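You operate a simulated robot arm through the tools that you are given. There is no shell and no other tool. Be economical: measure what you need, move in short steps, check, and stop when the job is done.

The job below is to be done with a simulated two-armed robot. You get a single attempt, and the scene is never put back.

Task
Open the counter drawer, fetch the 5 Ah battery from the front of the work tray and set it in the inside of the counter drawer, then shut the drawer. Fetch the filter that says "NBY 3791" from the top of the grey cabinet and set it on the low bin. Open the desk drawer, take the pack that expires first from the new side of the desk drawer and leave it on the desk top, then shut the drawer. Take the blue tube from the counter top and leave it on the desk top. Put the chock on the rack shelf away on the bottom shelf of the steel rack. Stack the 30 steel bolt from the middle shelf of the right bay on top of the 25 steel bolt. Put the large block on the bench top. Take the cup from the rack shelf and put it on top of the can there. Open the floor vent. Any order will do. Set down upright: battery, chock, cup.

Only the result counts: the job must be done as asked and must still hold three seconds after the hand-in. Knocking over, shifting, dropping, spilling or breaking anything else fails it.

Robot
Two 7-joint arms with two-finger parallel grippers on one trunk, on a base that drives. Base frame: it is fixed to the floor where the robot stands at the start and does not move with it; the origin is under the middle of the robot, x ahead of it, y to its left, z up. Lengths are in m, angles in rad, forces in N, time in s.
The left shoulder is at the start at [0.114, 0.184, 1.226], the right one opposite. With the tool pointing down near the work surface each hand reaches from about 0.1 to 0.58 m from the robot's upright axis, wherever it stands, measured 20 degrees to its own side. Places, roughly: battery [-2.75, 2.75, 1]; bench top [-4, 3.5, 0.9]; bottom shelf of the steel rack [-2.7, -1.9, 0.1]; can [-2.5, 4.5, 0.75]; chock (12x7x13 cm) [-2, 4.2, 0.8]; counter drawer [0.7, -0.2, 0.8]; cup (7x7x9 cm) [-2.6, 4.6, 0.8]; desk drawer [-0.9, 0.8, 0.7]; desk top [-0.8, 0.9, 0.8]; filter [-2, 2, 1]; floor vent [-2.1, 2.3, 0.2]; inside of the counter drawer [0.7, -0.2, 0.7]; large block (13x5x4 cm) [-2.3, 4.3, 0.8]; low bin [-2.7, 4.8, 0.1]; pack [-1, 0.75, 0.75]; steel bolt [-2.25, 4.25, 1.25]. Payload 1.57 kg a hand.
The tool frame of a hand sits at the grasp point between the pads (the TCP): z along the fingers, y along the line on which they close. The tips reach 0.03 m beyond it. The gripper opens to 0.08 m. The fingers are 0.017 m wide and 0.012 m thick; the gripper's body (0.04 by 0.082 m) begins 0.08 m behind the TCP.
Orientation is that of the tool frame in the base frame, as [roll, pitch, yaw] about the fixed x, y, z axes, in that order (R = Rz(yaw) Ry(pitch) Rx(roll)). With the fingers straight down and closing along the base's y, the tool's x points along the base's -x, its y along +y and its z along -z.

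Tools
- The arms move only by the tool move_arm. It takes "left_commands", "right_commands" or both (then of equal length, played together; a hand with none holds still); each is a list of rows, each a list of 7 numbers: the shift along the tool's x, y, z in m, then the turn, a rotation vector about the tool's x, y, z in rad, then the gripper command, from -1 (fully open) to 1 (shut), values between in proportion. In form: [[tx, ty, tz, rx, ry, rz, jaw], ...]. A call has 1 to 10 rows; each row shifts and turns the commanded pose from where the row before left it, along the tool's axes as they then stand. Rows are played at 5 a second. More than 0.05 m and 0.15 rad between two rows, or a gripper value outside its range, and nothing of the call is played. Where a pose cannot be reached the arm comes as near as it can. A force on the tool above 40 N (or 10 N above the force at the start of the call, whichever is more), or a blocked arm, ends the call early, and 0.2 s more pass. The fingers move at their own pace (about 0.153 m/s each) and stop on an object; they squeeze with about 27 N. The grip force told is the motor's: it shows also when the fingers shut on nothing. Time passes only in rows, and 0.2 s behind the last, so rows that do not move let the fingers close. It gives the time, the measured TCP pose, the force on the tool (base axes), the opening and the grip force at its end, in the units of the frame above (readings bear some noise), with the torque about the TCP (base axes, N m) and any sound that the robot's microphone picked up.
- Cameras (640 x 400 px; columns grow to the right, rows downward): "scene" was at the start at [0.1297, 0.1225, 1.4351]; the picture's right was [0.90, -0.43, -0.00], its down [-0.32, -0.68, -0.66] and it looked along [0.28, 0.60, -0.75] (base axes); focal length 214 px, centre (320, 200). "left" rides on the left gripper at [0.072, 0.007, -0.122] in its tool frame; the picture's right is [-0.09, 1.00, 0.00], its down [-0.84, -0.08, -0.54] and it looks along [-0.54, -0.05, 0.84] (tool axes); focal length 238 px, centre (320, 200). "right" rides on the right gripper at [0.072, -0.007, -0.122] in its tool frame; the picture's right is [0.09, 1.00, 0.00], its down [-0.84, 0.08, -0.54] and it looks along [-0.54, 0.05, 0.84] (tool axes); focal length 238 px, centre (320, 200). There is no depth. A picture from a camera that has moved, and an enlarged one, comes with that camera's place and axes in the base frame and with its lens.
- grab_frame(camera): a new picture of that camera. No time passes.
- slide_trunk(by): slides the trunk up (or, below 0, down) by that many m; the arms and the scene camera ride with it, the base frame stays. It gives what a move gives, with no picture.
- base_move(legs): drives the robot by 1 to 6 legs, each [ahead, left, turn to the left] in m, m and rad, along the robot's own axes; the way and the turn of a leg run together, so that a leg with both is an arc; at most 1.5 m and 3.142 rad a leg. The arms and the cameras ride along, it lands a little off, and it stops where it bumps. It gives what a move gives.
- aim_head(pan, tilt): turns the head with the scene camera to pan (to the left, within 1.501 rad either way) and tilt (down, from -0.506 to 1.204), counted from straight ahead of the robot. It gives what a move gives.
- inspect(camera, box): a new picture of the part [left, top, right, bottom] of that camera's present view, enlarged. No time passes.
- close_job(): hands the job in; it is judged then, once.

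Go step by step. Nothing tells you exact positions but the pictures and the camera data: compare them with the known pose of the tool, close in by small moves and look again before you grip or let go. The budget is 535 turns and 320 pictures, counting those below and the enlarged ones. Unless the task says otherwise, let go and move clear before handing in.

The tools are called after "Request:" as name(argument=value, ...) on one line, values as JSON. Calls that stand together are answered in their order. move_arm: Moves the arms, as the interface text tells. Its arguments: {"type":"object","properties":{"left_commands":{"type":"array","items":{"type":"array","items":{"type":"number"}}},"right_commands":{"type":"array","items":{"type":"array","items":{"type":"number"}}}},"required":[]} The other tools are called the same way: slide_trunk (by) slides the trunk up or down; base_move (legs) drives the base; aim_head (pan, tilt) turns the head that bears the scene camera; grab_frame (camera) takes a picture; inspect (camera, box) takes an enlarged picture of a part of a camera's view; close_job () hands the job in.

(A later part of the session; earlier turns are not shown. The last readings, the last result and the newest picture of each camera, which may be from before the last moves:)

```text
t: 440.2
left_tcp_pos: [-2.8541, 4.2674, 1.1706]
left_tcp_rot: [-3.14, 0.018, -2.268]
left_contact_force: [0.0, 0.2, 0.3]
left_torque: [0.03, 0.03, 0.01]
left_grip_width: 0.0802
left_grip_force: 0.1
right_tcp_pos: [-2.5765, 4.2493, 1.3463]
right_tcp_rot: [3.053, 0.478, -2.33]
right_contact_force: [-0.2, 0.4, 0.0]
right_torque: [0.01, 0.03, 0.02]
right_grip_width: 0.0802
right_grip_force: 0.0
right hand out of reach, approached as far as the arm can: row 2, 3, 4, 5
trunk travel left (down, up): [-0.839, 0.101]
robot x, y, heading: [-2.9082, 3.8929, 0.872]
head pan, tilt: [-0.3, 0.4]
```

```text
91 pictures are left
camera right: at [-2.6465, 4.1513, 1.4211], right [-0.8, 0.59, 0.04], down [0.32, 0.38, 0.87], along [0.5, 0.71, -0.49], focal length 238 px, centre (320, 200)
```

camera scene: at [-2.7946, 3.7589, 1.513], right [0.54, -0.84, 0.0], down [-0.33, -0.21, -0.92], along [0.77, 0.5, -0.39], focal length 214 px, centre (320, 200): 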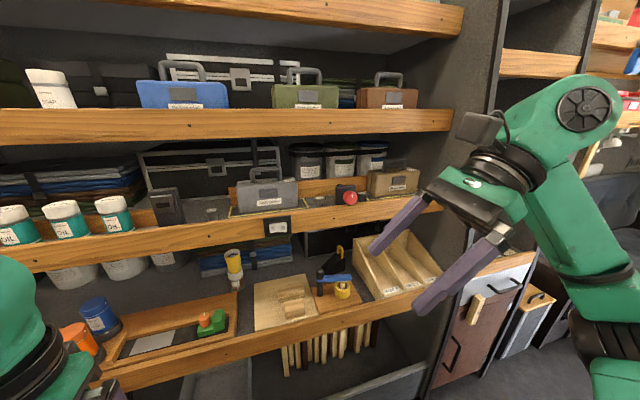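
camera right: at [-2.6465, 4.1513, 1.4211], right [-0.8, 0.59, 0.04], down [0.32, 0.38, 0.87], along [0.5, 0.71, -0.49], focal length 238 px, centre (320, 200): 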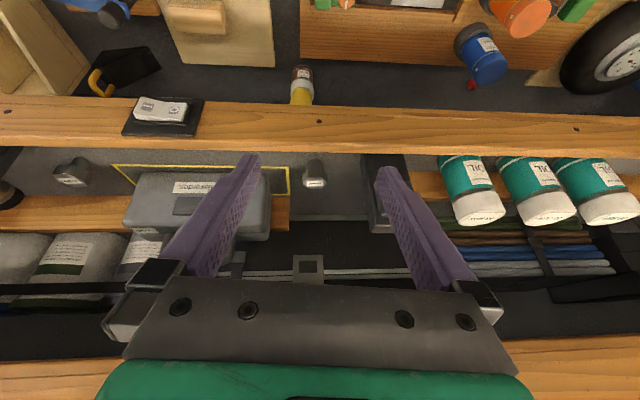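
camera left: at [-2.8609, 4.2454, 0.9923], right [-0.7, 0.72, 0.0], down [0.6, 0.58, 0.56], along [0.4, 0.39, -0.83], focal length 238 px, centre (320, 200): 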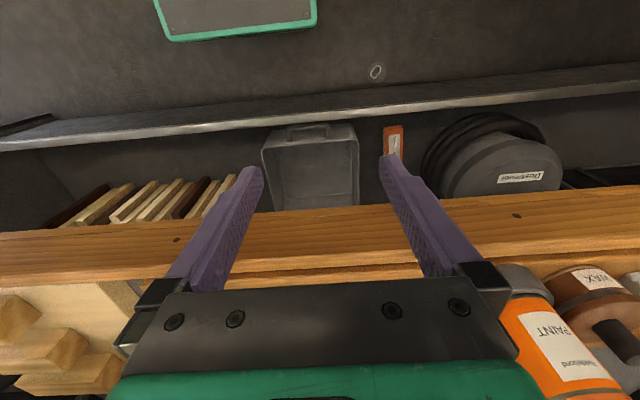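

The 30 MM bolt is nicely between the fingers in view. Drive 7 cm forward and approach to just above it.

Request:
base_move(legs=[[0.07, 0, 0]])

Request:
move_arm(right_commands=[[-0.021, 0, 0.02, 0, 0, 0, -1], [-0.021, 0, 0.03, 0, 0, 0, -1], [0, 0, 0.04, 0, 0, 0, -1]])

Request:
grab_frame(camera="right")

```text
t: 441.2
left_tcp_pos: [-2.8143, 4.3175, 1.1731]
left_tcp_rot: [-3.139, 0.024, -2.266]
left_contact_force: [0.1, -0.5, -0.1]
left_torque: [-0.01, -0.06, 0.03]
left_grip_width: 0.0801
left_grip_force: 0.1
right_tcp_pos: [-2.5392, 4.2978, 1.3497]
right_tcp_rot: [3.055, 0.482, -2.325]
right_contact_force: [0.2, -1.3, 0.5]
right_torque: [0.02, -0.01, 0.0]
right_grip_width: 0.08
right_grip_force: 0.0
trunk travel left (down, up): [-0.839, 0.101]
robot x, y, heading: [-2.8661, 3.9489, 0.882]
head pan, tilt: [-0.3, 0.4]
```

```text
t: 442.0
left_tcp_pos: [-2.8097, 4.3246, 1.1697]
left_tcp_rot: [-3.139, 0.014, -2.268]
left_contact_force: [0.5, 0.3, 0.1]
left_torque: [-0.02, 0.01, 0.03]
left_grip_width: 0.08
left_grip_force: 0.0
right_tcp_pos: [-2.485, 4.369, 1.2848]
right_tcp_rot: [3.056, 0.472, -2.327]
right_contact_force: [0.3, 0.1, 1.2]
right_torque: [-0.03, -0.01, 0.0]
right_grip_width: 0.0798
right_grip_force: 0.0
trunk travel left (down, up): [-0.839, 0.101]
robot x, y, heading: [-2.8703, 3.9494, 0.876]
head pan, tilt: [-0.3, 0.4]
```

```text
90 pictures are left
camera right: at [-2.554, 4.2709, 1.359], right [-0.81, 0.59, 0.03], down [0.32, 0.38, 0.87], along [0.5, 0.71, -0.5], focal length 238 px, centre (320, 200)
```

right: 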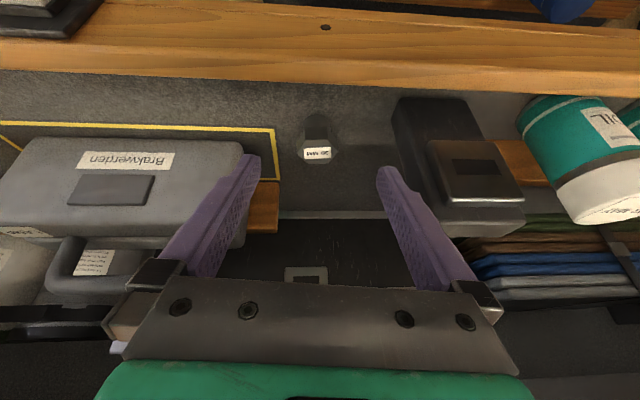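

Request:
move_arm(right_commands=[[-0.007, 0, 0.035, 0, 0, 0, -1], [-0.007, 0, 0.035, 0, 0, 0, -1]])

Request:
grab_frame(camera="right")

```text
t: 442.6
left_tcp_pos: [-2.8085, 4.3259, 1.1697]
left_tcp_rot: [-3.138, 0.015, -2.267]
left_contact_force: [0.4, 0.9, 0.2]
left_torque: [-0.03, 0.06, 0.01]
left_grip_width: 0.0801
left_grip_force: 0.1
right_tcp_pos: [-2.4602, 4.4052, 1.2287]
right_tcp_rot: [3.056, 0.474, -2.322]
right_contact_force: [-0.4, 0.4, 0.5]
right_torque: [-0.04, 0.0, -0.01]
right_grip_width: 0.08
right_grip_force: 0.1
trunk travel left (down, up): [-0.839, 0.101]
robot x, y, heading: [-2.867, 3.9518, 0.877]
head pan, tilt: [-0.3, 0.4]
```

```text
89 pictures are left
camera right: at [-2.529, 4.3081, 1.3033], right [-0.81, 0.59, 0.03], down [0.32, 0.38, 0.87], along [0.5, 0.71, -0.5], focal length 238 px, centre (320, 200)
```

right: 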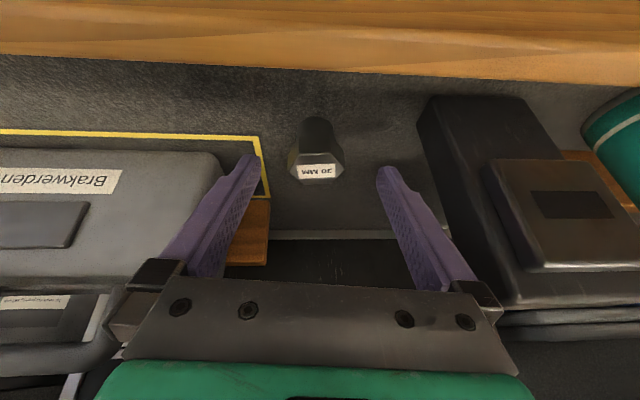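

Bolt head is just 4 cm ahead along the fingers. Advance and close.

Request:
move_arm(right_commands=[[0, -0.001, 0.02, 0, 0, 0, -1], [0, 0, 0.018, 0, 0, 0, -1]])

Request:
grab_frame(camera="right")

```text
t: 443.2
left_tcp_pos: [-2.8092, 4.3253, 1.1713]
left_tcp_rot: [-3.141, 0.015, -2.267]
left_contact_force: [-0.3, -0.8, -0.8]
left_torque: [-0.05, -0.01, -0.01]
left_grip_width: 0.0799
left_grip_force: 0.2
right_tcp_pos: [-2.4495, 4.4191, 1.1958]
right_tcp_rot: [3.057, 0.472, -2.325]
right_contact_force: [0.1, 0.2, 0.1]
right_torque: [-0.01, 0.07, 0.01]
right_grip_width: 0.0802
right_grip_force: 0.0
trunk travel left (down, up): [-0.839, 0.101]
robot x, y, heading: [-2.8672, 3.9463, 0.881]
head pan, tilt: [-0.3, 0.4]
```

```text
88 pictures are left
camera right: at [-2.5181, 4.3215, 1.2704], right [-0.81, 0.59, 0.03], down [0.32, 0.38, 0.87], along [0.5, 0.71, -0.5], focal length 238 px, centre (320, 200)
```

right: 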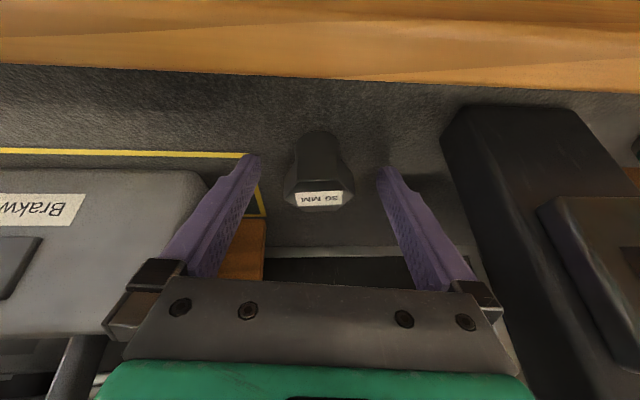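

Request:
move_arm(right_commands=[[0.0, 0, 0.006, 0, 0, 0, -1], [0, 0, 0, 0, 0, 0, 0.2], [0, 0, 0, 0, 0, 0, 1], [0, 0, 0, 0, 0, 0, 1], [0, 0, 0, 0, 0, 0, 1]])

Request:
grab_frame(camera="right")

```text
t: 444.4
left_tcp_pos: [-2.8107, 4.3198, 1.1713]
left_tcp_rot: [-3.141, 0.019, -2.267]
left_contact_force: [0.2, -0.3, 0.4]
left_torque: [0.01, -0.02, -0.04]
left_grip_width: 0.0801
left_grip_force: 0.1
right_tcp_pos: [-2.4483, 4.4193, 1.1922]
right_tcp_rot: [3.057, 0.478, -2.326]
right_contact_force: [0.5, -2.6, 5.3]
right_torque: [-0.15, -0.15, -0.04]
right_grip_width: 0.0414
right_grip_force: 27.1
trunk travel left (down, up): [-0.839, 0.101]
robot x, y, heading: [-2.8647, 3.9485, 0.878]
head pan, tilt: [-0.3, 0.4]
```

```text
87 pictures are left
camera right: at [-2.5178, 4.3206, 1.2669], right [-0.81, 0.59, 0.03], down [0.32, 0.38, 0.87], along [0.5, 0.71, -0.49], focal length 238 px, centre (320, 200)
```

right: 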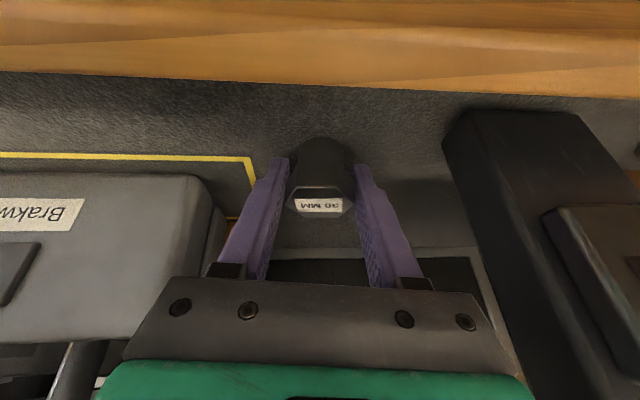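

Gripped. Lift it up while easing back, then back the base out clear of the lip.

Request:
move_arm(right_commands=[[-0.014, 0.002, -0.026, 0, 0, 0, 1], [-0.014, 0.002, -0.026, 0, 0, 0, 1], [0.01, 0, -0.032, 0, 0, 0, 1], [0.015, 0, -0.03, 0, 0, 0, 1]])

Request:
grab_frame(camera="right")

```text
t: 445.4
left_tcp_pos: [-2.812, 4.3206, 1.1702]
left_tcp_rot: [-3.141, 0.017, -2.268]
left_contact_force: [0.2, -1.1, 0.5]
left_torque: [0.0, -0.04, -0.03]
left_grip_width: 0.08
left_grip_force: 0.0
right_tcp_pos: [-2.4756, 4.3781, 1.2934]
right_tcp_rot: [3.055, 0.477, -2.326]
right_contact_force: [-0.1, -0.3, -0.7]
right_torque: [0.02, 0.0, 0.04]
right_grip_width: 0.0415
right_grip_force: 27.3
trunk travel left (down, up): [-0.839, 0.101]
robot x, y, heading: [-2.8639, 3.9491, 0.881]
head pan, tilt: [-0.3, 0.4]
```

```text
86 pictures are left
camera right: at [-2.546, 4.2799, 1.3692], right [-0.81, 0.59, 0.03], down [0.32, 0.38, 0.87], along [0.5, 0.71, -0.49], focal length 238 px, centre (320, 200)
```

right: 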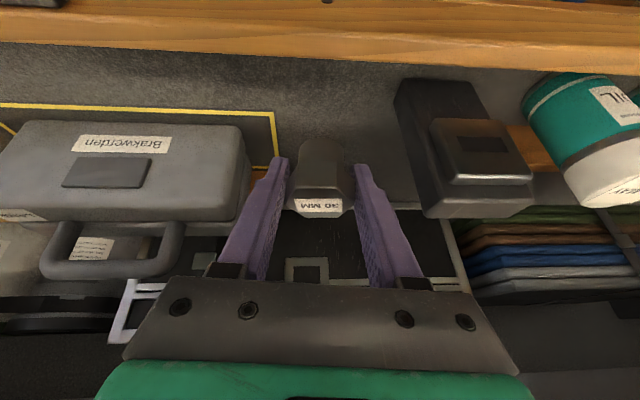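

Request:
base_move(legs=[[-0.2, 0, 0], [0, -0.54, 0]])

Request:
grab_frame(camera="right")

```text
t: 449.7
left_tcp_pos: [-2.5264, 3.8302, 1.172]
left_tcp_rot: [-3.139, 0.017, -2.265]
left_contact_force: [-0.3, -1.1, 0.2]
left_torque: [0.03, 0.01, 0.01]
left_grip_width: 0.0802
left_grip_force: 0.0
right_tcp_pos: [-2.1921, 3.8885, 1.294]
right_tcp_rot: [3.058, 0.475, -2.322]
right_contact_force: [-0.3, -0.6, -1.2]
right_torque: [0.01, 0.01, -0.02]
right_grip_width: 0.041
right_grip_force: 26.8
trunk travel left (down, up): [-0.839, 0.101]
robot x, y, heading: [-2.5835, 3.4554, 0.881]
head pan, tilt: [-0.3, 0.4]
```

```text
85 pictures are left
camera right: at [-2.262, 3.7905, 1.3685], right [-0.81, 0.59, 0.03], down [0.31, 0.38, 0.87], along [0.5, 0.71, -0.49], focal length 238 px, centre (320, 200)
```

right: 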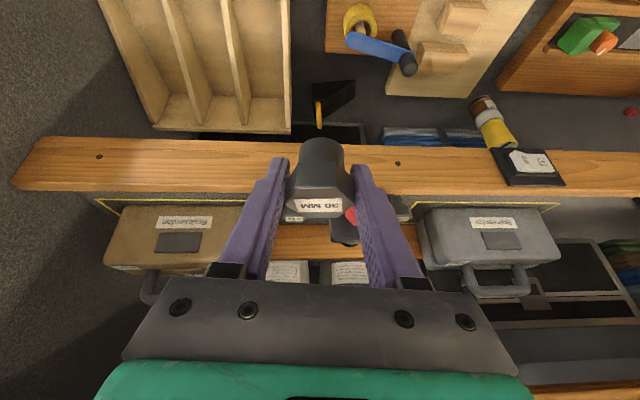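

The 25 MM bolt is at ≈[-2.024, 4.053]. Shift right 2.4 cm and forward 20 cm, then view.

Request:
base_move(legs=[[0, -0.024, 0], [0.19, 0, 0]])

Request:
grab_frame(camera="right")

Request:
aim_head(pan=-0.15, tilt=0.4)

Request:
grab_frame(camera="scene")

```text
t: 451.7
left_tcp_pos: [-2.3875, 3.959, 1.1726]
left_tcp_rot: [-3.14, 0.019, -2.266]
left_contact_force: [-0.5, -0.1, 0.7]
left_torque: [0.01, 0.01, 0.01]
left_grip_width: 0.0801
left_grip_force: 0.1
right_tcp_pos: [-2.0534, 4.016, 1.2966]
right_tcp_rot: [3.056, 0.478, -2.321]
right_contact_force: [0.3, -0.5, -1.3]
right_torque: [0.01, -0.01, 0.01]
right_grip_width: 0.0411
right_grip_force: 26.4
trunk travel left (down, up): [-0.839, 0.101]
robot x, y, heading: [-2.4416, 3.5897, 0.877]
head pan, tilt: [-0.3, 0.4]
```

```text
84 pictures are left
camera right: at [-2.1231, 3.9183, 1.3702], right [-0.81, 0.59, 0.03], down [0.31, 0.38, 0.87], along [0.5, 0.71, -0.49], focal length 238 px, centre (320, 200)
```

right: 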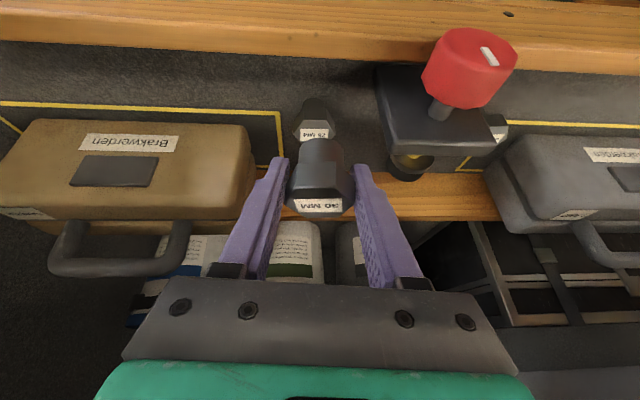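

```text
t: 452.4
left_tcp_pos: [-2.3851, 3.9619, 1.1713]
left_tcp_rot: [-3.14, 0.017, -2.268]
left_contact_force: [-0.4, -0.1, 0.1]
left_torque: [0.01, 0.01, -0.03]
left_grip_width: 0.08
left_grip_force: 0.1
right_tcp_pos: [-2.0508, 4.0203, 1.2941]
right_tcp_rot: [3.057, 0.476, -2.322]
right_contact_force: [-0.5, 0.3, -0.1]
right_torque: [0.01, 0.01, 0.0]
right_grip_width: 0.0411
right_grip_force: 27.3
trunk travel left (down, up): [-0.839, 0.101]
robot x, y, heading: [-2.4399, 3.5858, 0.884]
head pan, tilt: [-0.15, 0.4]
```

```text
83 pictures are left
camera scene: at [-2.3398, 3.689, 1.5131], right [0.67, -0.75, 0.0], down [-0.29, -0.26, -0.92], along [0.69, 0.61, -0.39], focal length 214 px, centre (320, 200)
```

scene: 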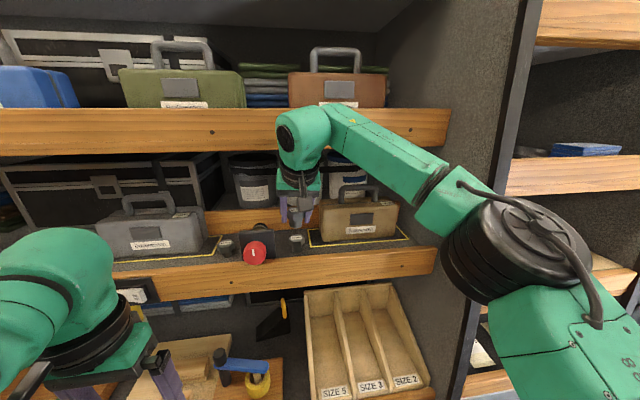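

Aligned laterally. Move forward 4.6 cm above the 25 MM bolt and lower partway.

Request:
move_arm(right_commands=[[-0.02, 0.001, 0.01, 0, 0, 0, 1], [-0.02, 0.001, 0.011, 0, 0, 0, 1], [0.014, -0.002, 0.027, 0, 0, 0, 1]])

Request:
grab_frame(camera="right")

Request:
inspect(camera="scene", box=[260, 180, 340, 265])

```text
t: 453.2
left_tcp_pos: [-2.3828, 3.9619, 1.1708]
left_tcp_rot: [-3.141, 0.015, -2.265]
left_contact_force: [0.4, 0.3, -0.2]
left_torque: [-0.01, 0.0, 0.0]
left_grip_width: 0.0799
left_grip_force: 0.1
right_tcp_pos: [-2.0204, 4.0549, 1.2631]
right_tcp_rot: [3.054, 0.475, -2.323]
right_contact_force: [0.0, -0.1, -0.9]
right_torque: [0.01, 0.0, 0.02]
right_grip_width: 0.0409
right_grip_force: 27.0
trunk travel left (down, up): [-0.839, 0.101]
robot x, y, heading: [-2.442, 3.5834, 0.877]
head pan, tilt: [-0.15, 0.4]
```

```text
82 pictures are left
camera right: at [-2.0896, 3.9569, 1.3379], right [-0.81, 0.59, 0.03], down [0.32, 0.38, 0.87], along [0.5, 0.71, -0.49], focal length 238 px, centre (320, 200)
```

right: 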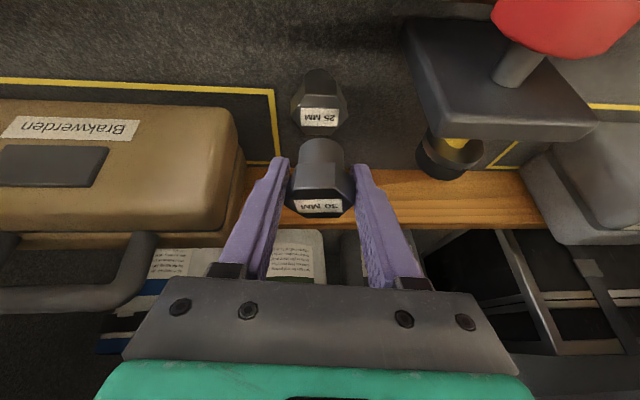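

```text
4.71 times, centred on (300, 222) of scene
camera zoom: at [-2.3371, 3.6887, 1.5129], right [0.67, -0.75, 0.0], down [-0.29, -0.26, -0.92], along [0.69, 0.61, -0.39], focal length 1009 px, centre (414, 94)
```

zoom: 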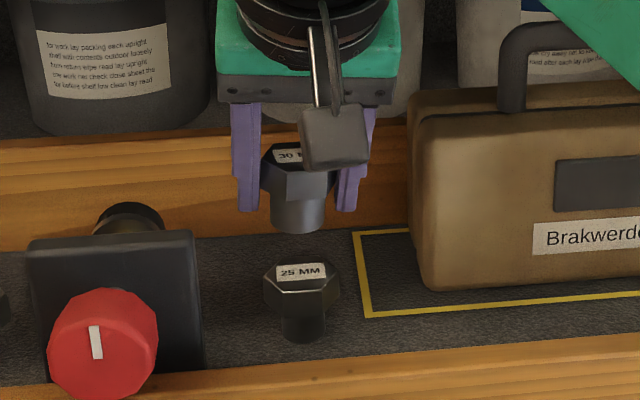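

Well aligned from both views (within a few mm). Lower toward contact.

Request:
move_arm(right_commands=[[0.0085, -0.0015, 0.0158, 0, 0, 0, 1], [0.0038, -0.0007, 0.007, 0, 0, 0, 1]])

Request:
inspect(camera="scene", box=[275, 200, 325, 250])

```text
t: 453.8
left_tcp_pos: [-2.3857, 3.9617, 1.1714]
left_tcp_rot: [-3.138, 0.017, -2.266]
left_contact_force: [-0.8, -0.5, 0.4]
left_torque: [0.0, 0.02, 0.02]
left_grip_width: 0.08
left_grip_force: 0.0
right_tcp_pos: [-2.0232, 4.0548, 1.2381]
right_tcp_rot: [3.055, 0.473, -2.324]
right_contact_force: [0.0, -0.3, -1.4]
right_torque: [0.0, -0.01, -0.01]
right_grip_width: 0.0408
right_grip_force: 27.3
trunk travel left (down, up): [-0.839, 0.101]
robot x, y, heading: [-2.4409, 3.5889, 0.88]
head pan, tilt: [-0.15, 0.4]
```

```text
8.00 times, centred on (300, 225) of scene
camera zoom: at [-2.3383, 3.6892, 1.5129], right [0.67, -0.75, 0.0], down [-0.29, -0.26, -0.92], along [0.69, 0.61, -0.39], focal length 1716 px, centre (480, 0)
```

zoom: 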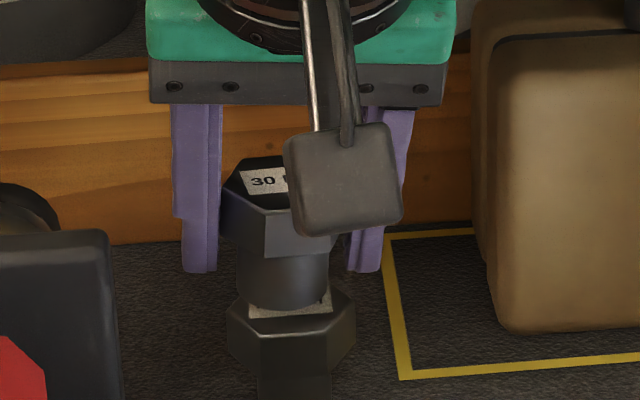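

Nearly touching; lower the last millimetres to contact.

Request:
move_arm(right_commands=[[0.0019, -0.0003, 0.0035, 0, 0, 0, 1], [0.0014, -0.0003, 0.0026, 0, 0, 0, 1], [0.0, 0, 0.0, 0, 0, 0, 1]])

```text
t: 454.6
left_tcp_pos: [-2.3861, 3.9616, 1.1712]
left_tcp_rot: [-3.14, 0.018, -2.265]
left_contact_force: [0.6, 0.4, -0.6]
left_torque: [-0.02, 0.01, -0.03]
left_grip_width: 0.0799
left_grip_force: 0.2
right_tcp_pos: [-2.0231, 4.0534, 1.2324]
right_tcp_rot: [3.054, 0.479, -2.324]
right_contact_force: [0.9, 1.1, 8.0]
right_torque: [0.0, -0.15, -0.03]
right_grip_width: 0.0408
right_grip_force: 26.9
trunk travel left (down, up): [-0.839, 0.101]
robot x, y, heading: [-2.4424, 3.5877, 0.877]
head pan, tilt: [-0.15, 0.4]
```

Request:
inspect(camera="scene", box=[275, 205, 325, 255])

```text
8.00 times, centred on (300, 230) of scene
camera zoom: at [-2.3403, 3.6881, 1.5133], right [0.67, -0.75, 0.0], down [-0.29, -0.26, -0.92], along [0.69, 0.61, -0.39], focal length 1716 px, centre (480, -40)
```

zoom: 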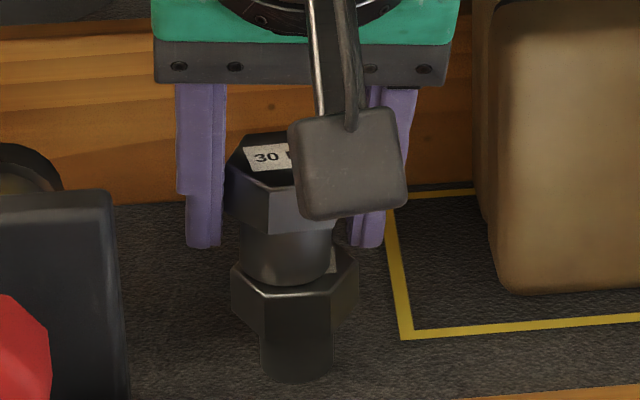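

Seated well. Release gently and withdraw along the finger axis.

Request:
move_arm(right_commands=[[-0.0004, 0, -0.0008, 0, 0, 0, 1], [0, 0, 0, 0, 0, 0, 0.2], [0, 0, 0, 0, 0, 0, -0.4], [0, 0, 0, 0, 0, 0, -1], [0, 0, 0, 0, 0, 0, -1], [0, 0, -0.02, 0, 0, 0, -1], [0, 0, -0.03, 0, 0, 0, -1], [0.02, 0, -0.03, 0, 0, 0, -1], [0.04, 0, -0.02, 0, 0, 0, -1]])

Request:
inspect(camera="scene", box=[270, 190, 330, 250])

```text
t: 456.6
left_tcp_pos: [-2.385, 3.9591, 1.1721]
left_tcp_rot: [-3.139, 0.02, -2.264]
left_contact_force: [0.1, 0.1, 0.4]
left_torque: [0.01, 0.0, -0.01]
left_grip_width: 0.0796
left_grip_force: 0.1
right_tcp_pos: [-2.087, 3.9734, 1.292]
right_tcp_rot: [3.054, 0.477, -2.325]
right_contact_force: [-0.2, 0.2, -0.3]
right_torque: [0.03, 0.0, 0.0]
right_grip_width: 0.0801
right_grip_force: 0.0
trunk travel left (down, up): [-0.839, 0.101]
robot x, y, heading: [-2.4458, 3.5924, 0.877]
head pan, tilt: [-0.15, 0.4]
```

```text
6.67 times, centred on (300, 220) of scene
camera zoom: at [-2.3397, 3.6864, 1.5132], right [0.67, -0.75, 0.0], down [-0.29, -0.26, -0.92], along [0.69, 0.61, -0.39], focal length 1430 px, centre (453, 67)
```

zoom: 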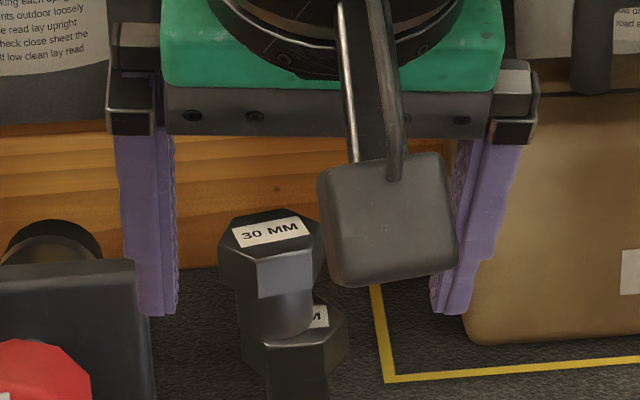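

The 30 MM bolt stands on the 25 MM one. Back out and look at the chock on the lower shelf.

Request:
base_move(legs=[[-0.25, 0, 0]])

Request:
slide_trunk(by=-0.25)

Request:
aim_head(pan=0.05, tilt=0.35)

Request:
grab_frame(camera="scene")

```text
t: 458.4
left_tcp_pos: [-2.5439, 3.7695, 1.1694]
left_tcp_rot: [-3.14, 0.015, -2.271]
left_contact_force: [-0.6, -0.3, 0.1]
left_torque: [-0.02, 0.01, 0.02]
left_grip_width: 0.0798
left_grip_force: 0.1
right_tcp_pos: [-2.2443, 3.7801, 1.29]
right_tcp_rot: [3.056, 0.472, -2.329]
right_contact_force: [0.0, 0.1, 0.5]
right_torque: [-0.04, 0.01, 0.03]
right_grip_width: 0.0802
right_grip_force: 0.0
trunk travel left (down, up): [-0.839, 0.101]
robot x, y, heading: [-2.6047, 3.3929, 0.881]
head pan, tilt: [-0.15, 0.4]
```

```text
t: 461.0
left_tcp_pos: [-2.5453, 3.7663, 0.9205]
left_tcp_rot: [-3.139, 0.018, -2.272]
left_contact_force: [-0.1, -1.0, -0.5]
left_torque: [0.01, 0.02, 0.01]
left_grip_width: 0.0797
left_grip_force: 0.1
right_tcp_pos: [-2.2464, 3.7787, 1.0418]
right_tcp_rot: [3.055, 0.475, -2.329]
right_contact_force: [-0.2, 0.1, -0.3]
right_torque: [0.02, -0.01, -0.02]
right_grip_width: 0.08
right_grip_force: 0.1
trunk travel left (down, up): [-0.589, 0.351]
robot x, y, heading: [-2.6039, 3.3932, 0.874]
head pan, tilt: [-0.15, 0.4]
```

```text
t: 461.7
left_tcp_pos: [-2.5458, 3.7665, 0.9207]
left_tcp_rot: [-3.14, 0.019, -2.27]
left_contact_force: [0.1, 1.0, -0.9]
left_torque: [0.02, -0.01, -0.02]
left_grip_width: 0.0801
left_grip_force: 0.1
right_tcp_pos: [-2.2461, 3.7781, 1.043]
right_tcp_rot: [3.055, 0.475, -2.328]
right_contact_force: [0.6, -0.2, 1.1]
right_torque: [0.01, 0.01, 0.01]
right_grip_width: 0.0797
right_grip_force: 0.1
trunk travel left (down, up): [-0.589, 0.351]
robot x, y, heading: [-2.6043, 3.3944, 0.871]
head pan, tilt: [0.051, 0.351]
```

```text
77 pictures are left
camera scene: at [-2.5142, 3.5072, 1.2676], right [0.8, -0.6, 0.0], down [-0.21, -0.27, -0.94], along [0.57, 0.75, -0.34], focal length 214 px, centre (320, 200)
```

scene: 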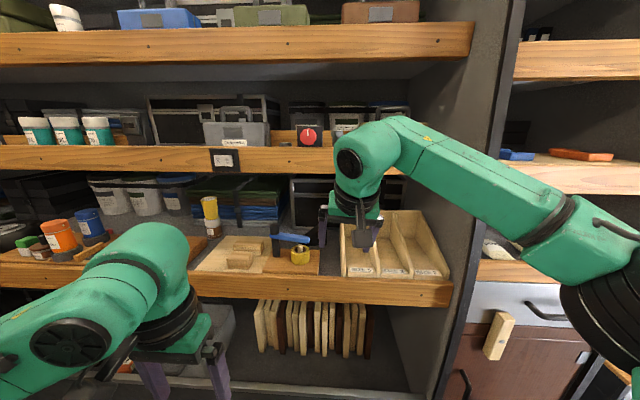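

Request:
grab_frame(camera="right")

```text
76 pictures are left
camera right: at [-2.3159, 3.6811, 1.1161], right [-0.8, 0.59, 0.03], down [0.32, 0.38, 0.87], along [0.5, 0.71, -0.49], focal length 238 px, centre (320, 200)
```

right: 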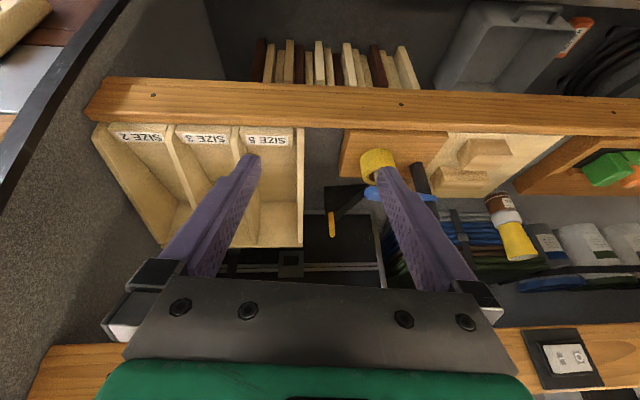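

Request:
inspect(camera="right", box=[270, 130, 430, 270])

```text
2.86 times, centred on (350, 200) of right
camera zoom: at [-2.3159, 3.6811, 1.1161], right [-0.8, 0.59, 0.03], down [0.32, 0.38, 0.87], along [0.5, 0.71, -0.49], focal length 681 px, centre (234, 200)
```

zoom: 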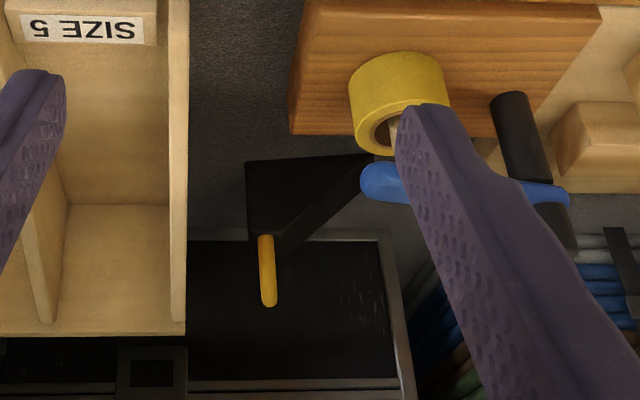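

The chock is a black wedge with a thin yellow loop handle on its tall end, at ≈[-2.02, 4.14, 0.91]. I'll grip the loop with flattened fingers closing sideways. Tilt the hand, lower and approach.

Request:
move_arm(right_commands=[[0.01, 0, 0, -0.03, -0.144, 0, -1], [0.01, 0, 0.01, -0.03, -0.144, 0, -1], [0.02, 0, 0.01, 0, -0.144, 0, -1], [0.03, 0, 0, 0, -0.144, 0, -1], [0.03, 0, 0, 0, -0.144, 0, -1]])

Request:
base_move(legs=[[0, 0.06, 0], [0.2, 0, 0]])

Request:
grab_frame(camera="right")

```text
t: 462.9
left_tcp_pos: [-2.5453, 3.7677, 0.9207]
left_tcp_rot: [-3.139, 0.018, -2.269]
left_contact_force: [-0.1, -0.1, 0.2]
left_torque: [0.0, -0.02, 0.02]
left_grip_width: 0.08
left_grip_force: 0.1
right_tcp_pos: [-2.2872, 3.7457, 0.9518]
right_tcp_rot: [2.804, 1.182, -2.566]
right_contact_force: [0.7, 0.3, 0.0]
right_torque: [-0.02, 0.03, 0.05]
right_grip_width: 0.0802
right_grip_force: 0.0
trunk travel left (down, up): [-0.589, 0.351]
robot x, y, heading: [-2.604, 3.3937, 0.878]
head pan, tilt: [0.051, 0.351]
```

```text
t: 465.1
left_tcp_pos: [-2.4608, 3.9595, 0.9211]
left_tcp_rot: [-3.141, 0.016, -2.273]
left_contact_force: [-0.5, -0.3, 0.5]
left_torque: [-0.03, 0.03, 0.0]
left_grip_width: 0.08
left_grip_force: 0.1
right_tcp_pos: [-2.2033, 3.9363, 0.952]
right_tcp_rot: [2.81, 1.18, -2.566]
right_contact_force: [-0.4, -0.3, -0.2]
right_torque: [0.01, 0.04, 0.01]
right_grip_width: 0.08
right_grip_force: 0.0
trunk travel left (down, up): [-0.589, 0.351]
robot x, y, heading: [-2.5222, 3.5875, 0.873]
head pan, tilt: [0.051, 0.351]
```

```text
74 pictures are left
camera right: at [-2.2885, 3.8273, 0.929], right [-0.79, 0.61, 0.04], down [-0.09, -0.18, 0.98], along [0.6, 0.77, 0.2], focal length 238 px, centre (320, 200)
```

right: 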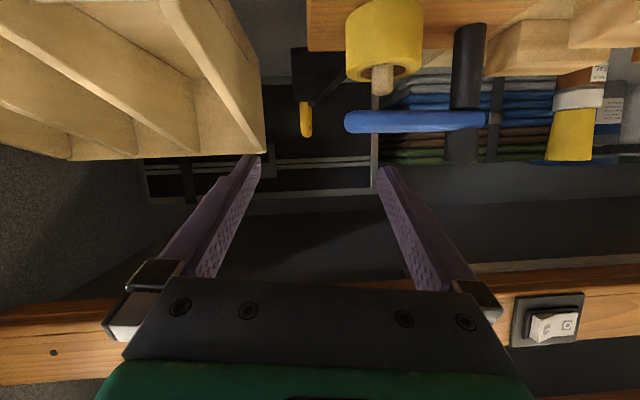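

Handle position confirmed at ≈[-2.021, 4.138, 0.90]. Nudge the base forward, narrow the fingers to 5 cm, and advance above the mallet's handle height.

Request:
base_move(legs=[[0.06, 0, 0]])

Request:
move_arm(right_commands=[[-0.015, -0.005, 0.04, 0, 0, 0, -0.25], [-0.015, -0.005, 0.04, 0, 0, 0, -0.25], [-0.015, -0.005, 0.04, 0, 0, 0, -0.25]])

Request:
grab_frame(camera="right")

```text
t: 466.1
left_tcp_pos: [-2.4227, 4.0039, 0.9207]
left_tcp_rot: [-3.14, 0.017, -2.272]
left_contact_force: [0.0, -0.3, 0.8]
left_torque: [-0.02, 0.04, 0.01]
left_grip_width: 0.08
left_grip_force: 0.1
right_tcp_pos: [-2.1652, 3.9826, 0.9531]
right_tcp_rot: [2.808, 1.18, -2.567]
right_contact_force: [-0.7, -0.6, -0.2]
right_torque: [0.03, 0.02, 0.05]
right_grip_width: 0.0802
right_grip_force: 0.0
trunk travel left (down, up): [-0.589, 0.351]
robot x, y, heading: [-2.4832, 3.6352, 0.874]
head pan, tilt: [0.051, 0.351]
```

```text
t: 466.9
left_tcp_pos: [-2.4227, 4.0054, 0.9203]
left_tcp_rot: [-3.139, 0.015, -2.272]
left_contact_force: [0.5, 0.7, -0.1]
left_torque: [0.01, -0.04, -0.01]
left_grip_width: 0.08
left_grip_force: 0.0
right_tcp_pos: [-2.0707, 4.0728, 0.9491]
right_tcp_rot: [2.808, 1.181, -2.566]
right_contact_force: [0.7, -0.4, 0.8]
right_torque: [0.01, 0.04, -0.01]
right_grip_width: 0.0499
right_grip_force: 0.0
trunk travel left (down, up): [-0.589, 0.351]
robot x, y, heading: [-2.4796, 3.6347, 0.874]
head pan, tilt: [0.051, 0.351]
```

```text
73 pictures are left
camera right: at [-2.1565, 3.9629, 0.925], right [-0.79, 0.61, 0.04], down [-0.09, -0.18, 0.98], along [0.6, 0.77, 0.2], focal length 238 px, centre (320, 200)
```

right: 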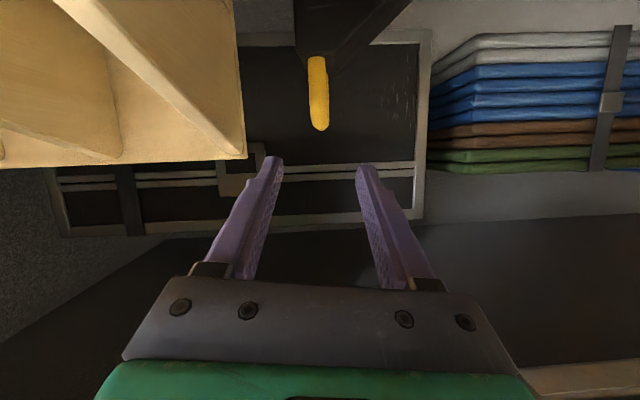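

Handle is centred. Advance 8 cm and down 6 cm onto it, then close.

Request:
move_arm(right_commands=[[0.009, 0, 0.031, 0, 0, 0, -0.25], [0.009, 0, 0.031, 0, 0, 0, -0.25], [0.009, 0, 0.03, 0, 0, 0, -0.25]])

Request:
grab_frame(camera="right")

```text
t: 467.7
left_tcp_pos: [-2.423, 4.005, 0.9204]
left_tcp_rot: [-3.14, 0.018, -2.273]
left_contact_force: [0.1, 0.8, 0.3]
left_torque: [0.0, 0.06, 0.03]
left_grip_width: 0.0801
left_grip_force: 0.1
right_tcp_pos: [-2.0284, 4.1373, 0.8899]
right_tcp_rot: [2.809, 1.179, -2.563]
right_contact_force: [0.1, 0.2, 0.4]
right_torque: [0.02, 0.01, 0.01]
right_grip_width: 0.05
right_grip_force: 0.0
trunk travel left (down, up): [-0.589, 0.351]
robot x, y, heading: [-2.4833, 3.6323, 0.869]
head pan, tilt: [0.051, 0.351]
```

```text
72 pictures are left
camera right: at [-2.1147, 4.0269, 0.8671], right [-0.79, 0.61, 0.04], down [-0.09, -0.18, 0.98], along [0.6, 0.77, 0.2], focal length 238 px, centre (320, 200)
```

right: 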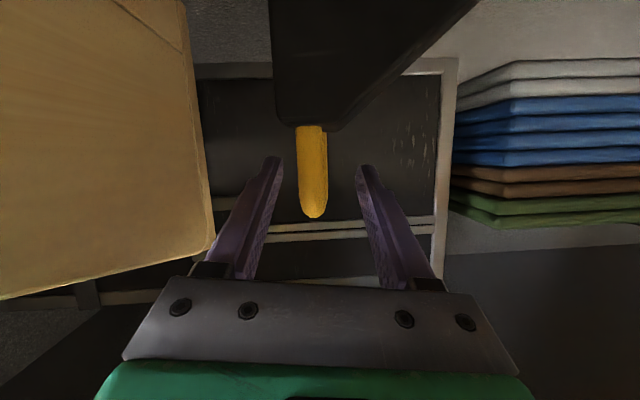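

Request:
move_arm(right_commands=[[0, -0.003, 0.005, 0, 0, 0, -0.25], [0, 0, 0, 0, 0, 0, 0.4], [0, 0, 0, 0, 0, 0, 1], [0, 0, 0, 0, 0, 0, 1], [0, 0, 0, 0, 0, 0, 1]])

```text
t: 468.9
left_tcp_pos: [-2.4254, 4.004, 0.9216]
left_tcp_rot: [-3.14, 0.018, -2.274]
left_contact_force: [-1.0, 0.9, 0.0]
left_torque: [0.01, 0.0, -0.01]
left_grip_width: 0.08
left_grip_force: 0.0
right_tcp_pos: [-2.025, 4.1388, 0.8883]
right_tcp_rot: [2.808, 1.18, -2.567]
right_contact_force: [1.2, -1.5, 0.1]
right_torque: [-0.32, -0.27, 0.05]
right_grip_width: 0.0158
right_grip_force: 27.0
trunk travel left (down, up): [-0.589, 0.351]
robot x, y, heading: [-2.4837, 3.6286, 0.874]
head pan, tilt: [0.051, 0.351]
```

Handle gripped. Lift 6 cm, ease back 4 cm, and check how it hangs.

Request:
move_arm(right_commands=[[-0.02, 0, -0.008, 0, 0, 0, 1], [-0.02, 0, -0.008, 0, 0, 0, 1], [-0.018, 0, -0.007, 0, 0, 0, 1], [0.005, 0, -0.012, 0, 0, 0, 1]])

Request:
grab_frame(camera="right")

Request:
inspect(camera="scene", box=[200, 160, 440, 310])

```text
t: 469.9
left_tcp_pos: [-2.4227, 4.0043, 0.9207]
left_tcp_rot: [-3.141, 0.015, -2.273]
left_contact_force: [0.5, 0.2, -0.1]
left_torque: [0.03, 0.03, 0.03]
left_grip_width: 0.0799
left_grip_force: 0.0
right_tcp_pos: [-2.0275, 4.1224, 0.9512]
right_tcp_rot: [2.809, 1.181, -2.566]
right_contact_force: [-0.9, -0.3, -4.9]
right_torque: [-0.14, -0.14, 0.0]
right_grip_width: 0.014
right_grip_force: 27.2
trunk travel left (down, up): [-0.589, 0.351]
robot x, y, heading: [-2.4845, 3.6305, 0.871]
head pan, tilt: [0.051, 0.351]
```

```text
71 pictures are left
camera right: at [-2.1124, 4.0119, 0.9274], right [-0.79, 0.61, 0.04], down [-0.09, -0.18, 0.98], along [0.6, 0.77, 0.2], focal length 238 px, centre (320, 200)
```

right: 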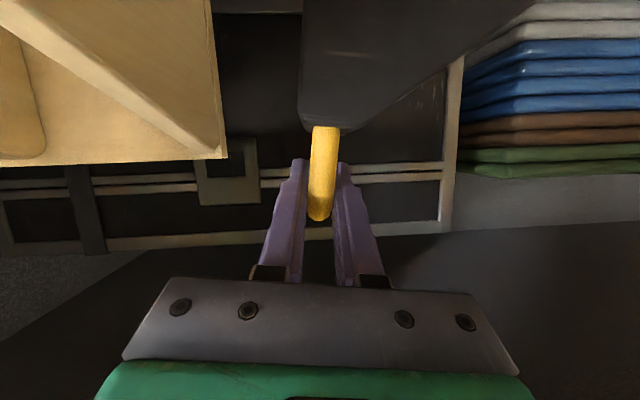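

```text
2.67 times, centred on (320, 235) of scene
camera zoom: at [-2.3922, 3.7448, 1.2675], right [0.8, -0.6, 0.0], down [-0.21, -0.27, -0.94], along [0.57, 0.75, -0.34], focal length 572 px, centre (320, 107)
```

zoom: 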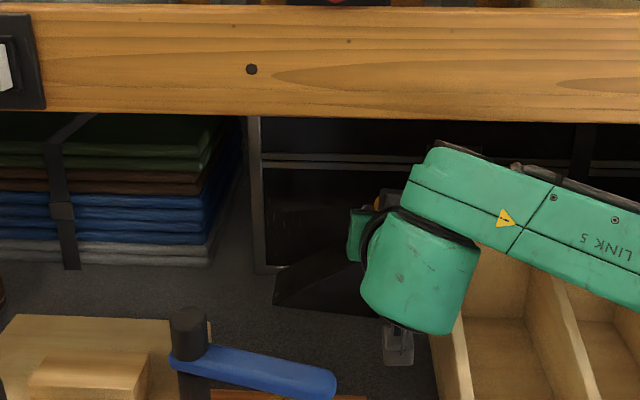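

It hangs level (≈0.5 kg). Ease back 4.5 cm, lift to clear the mallet, then back out.

Request:
move_arm(right_commands=[[0.008, 0, -0.021, 0, 0, 0, 1], [0.008, 0, -0.021, 0, 0, 0, 1], [-0.027, 0, -0.01, 0, 0, 0, 1], [-0.027, 0, -0.01, 0, 0, 0, 1], [-0.026, 0, -0.01, 0, 0, 0, 1]])

Request:
inspect(camera="scene", box=[200, 160, 440, 310])

```text
t: 471.1
left_tcp_pos: [-2.4226, 4.0047, 0.9195]
left_tcp_rot: [-3.138, 0.016, -2.274]
left_contact_force: [0.4, 1.0, 0.2]
left_torque: [-0.02, -0.01, 0.01]
left_grip_width: 0.0799
left_grip_force: 0.0
right_tcp_pos: [-2.0462, 4.0814, 1.0334]
right_tcp_rot: [2.82, 1.175, -2.553]
right_contact_force: [-4.8, -7.5, -18.7]
right_torque: [1.32, -1.35, 0.06]
right_grip_width: 0.0139
right_grip_force: 27.2
trunk travel left (down, up): [-0.589, 0.351]
robot x, y, heading: [-2.4826, 3.6307, 0.873]
head pan, tilt: [0.051, 0.351]
```

```text
2.67 times, centred on (320, 235) of scene
camera zoom: at [-2.3917, 3.7449, 1.2671], right [0.8, -0.6, 0.0], down [-0.21, -0.27, -0.94], along [0.57, 0.75, -0.34], focal length 572 px, centre (320, 107)
```

zoom: 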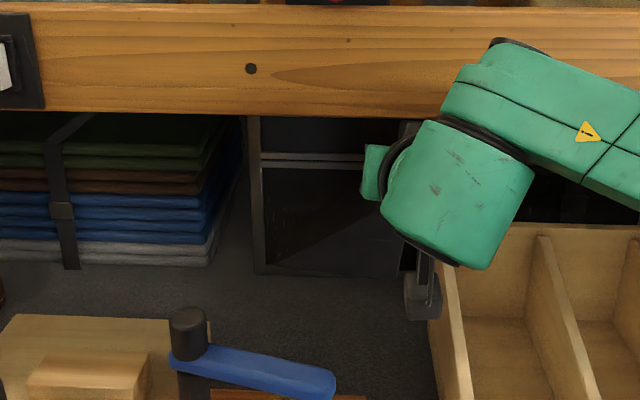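

The hand top touches the lip. Lower 1.5 cm and pull straight back.

Request:
move_arm(right_commands=[[0.014, 0, 0.005, 0, 0, 0, 1], [0.013, 0, -0.035, 0, 0, 0, 1], [0.013, 0, -0.035, 0, 0, 0, 1]])

Request:
grab_frame(camera="scene")

```text
t: 471.9
left_tcp_pos: [-2.4231, 4.0049, 0.9218]
left_tcp_rot: [-3.139, 0.016, -2.272]
left_contact_force: [0.0, 0.4, -0.5]
left_torque: [0.02, -0.04, -0.02]
left_grip_width: 0.0801
left_grip_force: 0.1
right_tcp_pos: [-2.0953, 4.0225, 1.0231]
right_tcp_rot: [2.807, 1.18, -2.567]
right_contact_force: [-0.7, 0.1, -4.3]
right_torque: [-0.15, -0.09, -0.01]
right_grip_width: 0.0139
right_grip_force: 27.0
trunk travel left (down, up): [-0.589, 0.351]
robot x, y, heading: [-2.4835, 3.6288, 0.868]
head pan, tilt: [0.051, 0.351]
```

```text
68 pictures are left
camera scene: at [-2.3929, 3.7443, 1.2676], right [0.8, -0.6, 0.0], down [-0.21, -0.27, -0.94], along [0.57, 0.75, -0.34], focal length 214 px, centre (320, 200)
```

scene: 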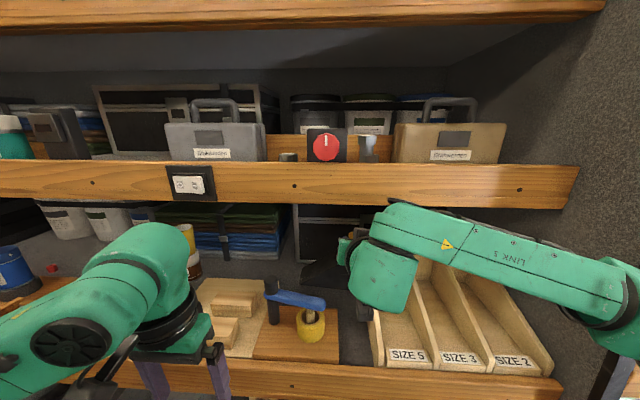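

Free. Back the base out fully.

Request:
base_move(legs=[[-0.22, 0, 0]])

Request:
move_arm(right_commands=[[0.013, 0, -0.035, 0, 0, 0, 1], [0.013, 0, -0.035, 0, 0, 0, 1], [0.013, 0, -0.035, 0, 0, 0, 1]])

Request:
grab_frame(camera="right")

```text
t: 473.6
left_tcp_pos: [-2.5661, 3.8354, 0.9197]
left_tcp_rot: [-3.14, 0.016, -2.27]
left_contact_force: [0.3, 0.9, 0.0]
left_torque: [0.0, -0.01, 0.0]
left_grip_width: 0.0798
left_grip_force: 0.0
right_tcp_pos: [-2.2369, 3.8562, 1.0205]
right_tcp_rot: [2.808, 1.18, -2.562]
right_contact_force: [0.1, -1.0, -5.2]
right_torque: [-0.13, -0.14, 0.0]
right_grip_width: 0.0138
right_grip_force: 26.8
trunk travel left (down, up): [-0.589, 0.351]
robot x, y, heading: [-2.6237, 3.4647, 0.875]
head pan, tilt: [0.051, 0.351]
```

```text
t: 474.4
left_tcp_pos: [-2.5666, 3.8358, 0.9219]
left_tcp_rot: [-3.14, 0.017, -2.269]
left_contact_force: [0.2, -0.2, -0.1]
left_torque: [-0.02, -0.02, 0.0]
left_grip_width: 0.0801
left_grip_force: 0.1
right_tcp_pos: [-2.3084, 3.7681, 1.0242]
right_tcp_rot: [2.808, 1.18, -2.563]
right_contact_force: [-0.1, -0.1, -4.9]
right_torque: [-0.12, -0.08, -0.02]
right_grip_width: 0.0141
right_grip_force: 27.0
trunk travel left (down, up): [-0.589, 0.351]
robot x, y, heading: [-2.6243, 3.4615, 0.875]
head pan, tilt: [0.051, 0.351]
```

```text
67 pictures are left
camera right: at [-2.3939, 3.6573, 1.0007], right [-0.8, 0.6, 0.04], down [-0.09, -0.18, 0.98], along [0.6, 0.77, 0.2], focal length 238 px, centre (320, 200)
```

right: 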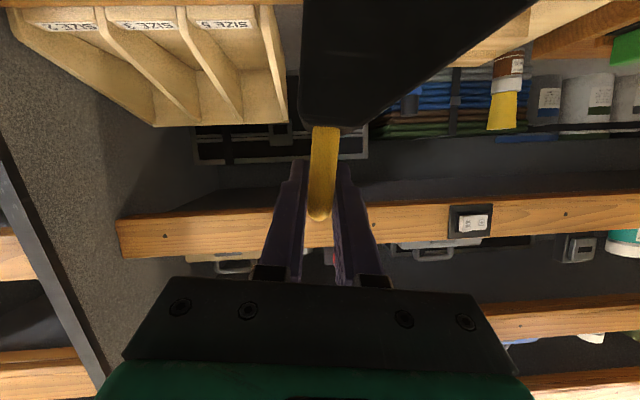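

The chock is held securely. Now turn to face the opposite side, then move along to view the battery tray.

Request:
base_move(legs=[[0, 0, 0.8], [0, 0, 0.8], [0, 0, 0.8], [0, 0, 0.74]])

Request:
slide_trunk(by=0.2)

Request:
base_move(legs=[[0, 0.25, 0]])

Request:
aim_head(pan=0.1, tilt=0.6)

Request:
grab_frame(camera="scene")

```text
t: 483.0
left_tcp_pos: [-2.6817, 3.0886, 0.9211]
left_tcp_rot: [-3.14, 0.014, 0.878]
left_contact_force: [0.2, -0.5, 0.5]
left_torque: [0.0, 0.0, 0.02]
left_grip_width: 0.0801
left_grip_force: 0.1
right_tcp_pos: [-2.94, 3.1545, 1.0237]
right_tcp_rot: [2.81, 1.178, 0.585]
right_contact_force: [-0.6, -0.3, -4.9]
right_torque: [0.14, 0.11, -0.01]
right_grip_width: 0.0141
right_grip_force: 26.5
trunk travel left (down, up): [-0.589, 0.351]
robot x, y, heading: [-2.627, 3.4655, -2.261]
head pan, tilt: [0.051, 0.351]
```

```text
t: 485.2
left_tcp_pos: [-2.6814, 3.0881, 1.1205]
left_tcp_rot: [-3.141, 0.015, 0.878]
left_contact_force: [0.0, 0.7, -0.5]
left_torque: [-0.02, -0.01, -0.01]
left_grip_width: 0.0798
left_grip_force: 0.0
right_tcp_pos: [-2.9403, 3.1558, 1.2245]
right_tcp_rot: [2.81, 1.181, 0.583]
right_contact_force: [-0.3, -0.6, -4.9]
right_torque: [0.15, 0.13, 0.03]
right_grip_width: 0.0138
right_grip_force: 26.7
trunk travel left (down, up): [-0.789, 0.151]
robot x, y, heading: [-2.6247, 3.4628, -2.262]
head pan, tilt: [0.051, 0.351]
```

```text
t: 487.1
left_tcp_pos: [-2.4854, 2.9252, 1.1208]
left_tcp_rot: [-3.141, 0.015, 0.876]
left_contact_force: [0.5, 0.4, -0.4]
left_torque: [-0.05, 0.0, 0.0]
left_grip_width: 0.0798
left_grip_force: 0.0
right_tcp_pos: [-2.744, 2.9913, 1.2247]
right_tcp_rot: [2.807, 1.178, 0.583]
right_contact_force: [-0.2, 0.2, -4.5]
right_torque: [0.14, 0.11, 0.0]
right_grip_width: 0.0136
right_grip_force: 27.0
trunk travel left (down, up): [-0.789, 0.151]
robot x, y, heading: [-2.4255, 3.2985, -2.265]
head pan, tilt: [0.051, 0.351]
```

```text
t: 487.8
left_tcp_pos: [-2.4838, 2.923, 1.1201]
left_tcp_rot: [-3.141, 0.016, 0.879]
left_contact_force: [-0.4, 0.0, -0.6]
left_torque: [-0.04, -0.01, -0.01]
left_grip_width: 0.08
left_grip_force: 0.1
right_tcp_pos: [-2.7417, 2.9897, 1.2241]
right_tcp_rot: [2.812, 1.179, 0.588]
right_contact_force: [0.8, -0.5, -4.6]
right_torque: [0.12, 0.11, 0.0]
right_grip_width: 0.0139
right_grip_force: 27.9
trunk travel left (down, up): [-0.789, 0.151]
robot x, y, heading: [-2.4255, 3.2988, -2.263]
head pan, tilt: [0.099, 0.6]
```

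```text
66 pictures are left
camera scene: at [-2.5053, 3.1855, 1.4448], right [-0.83, 0.56, 0.0], down [0.31, 0.47, -0.82], along [-0.46, -0.68, -0.57], focal length 214 px, centre (320, 200)
```

scene: 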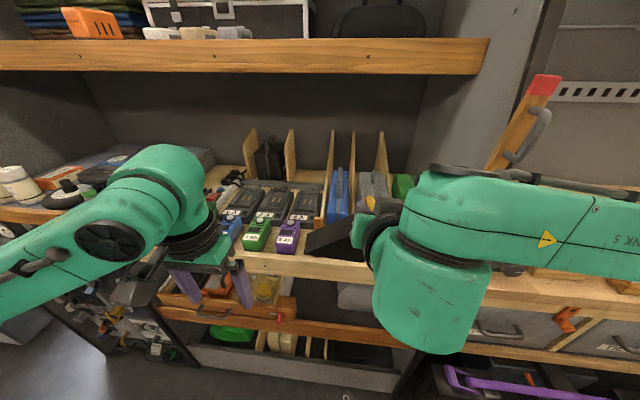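

Request:
inspect(camera="scene", box=[200, 180, 340, 265])

```text
4.57 times, centred on (270, 222) of scene
camera zoom: at [-2.5053, 3.1855, 1.4448], right [-0.83, 0.56, 0.0], down [0.31, 0.47, -0.82], along [-0.46, -0.68, -0.57], focal length 980 px, centre (549, 97)
```

zoom: 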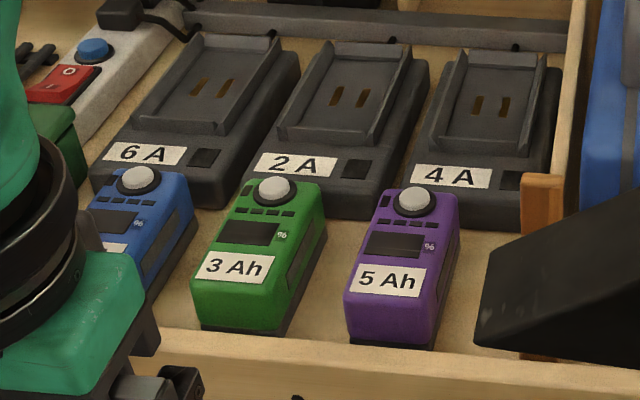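

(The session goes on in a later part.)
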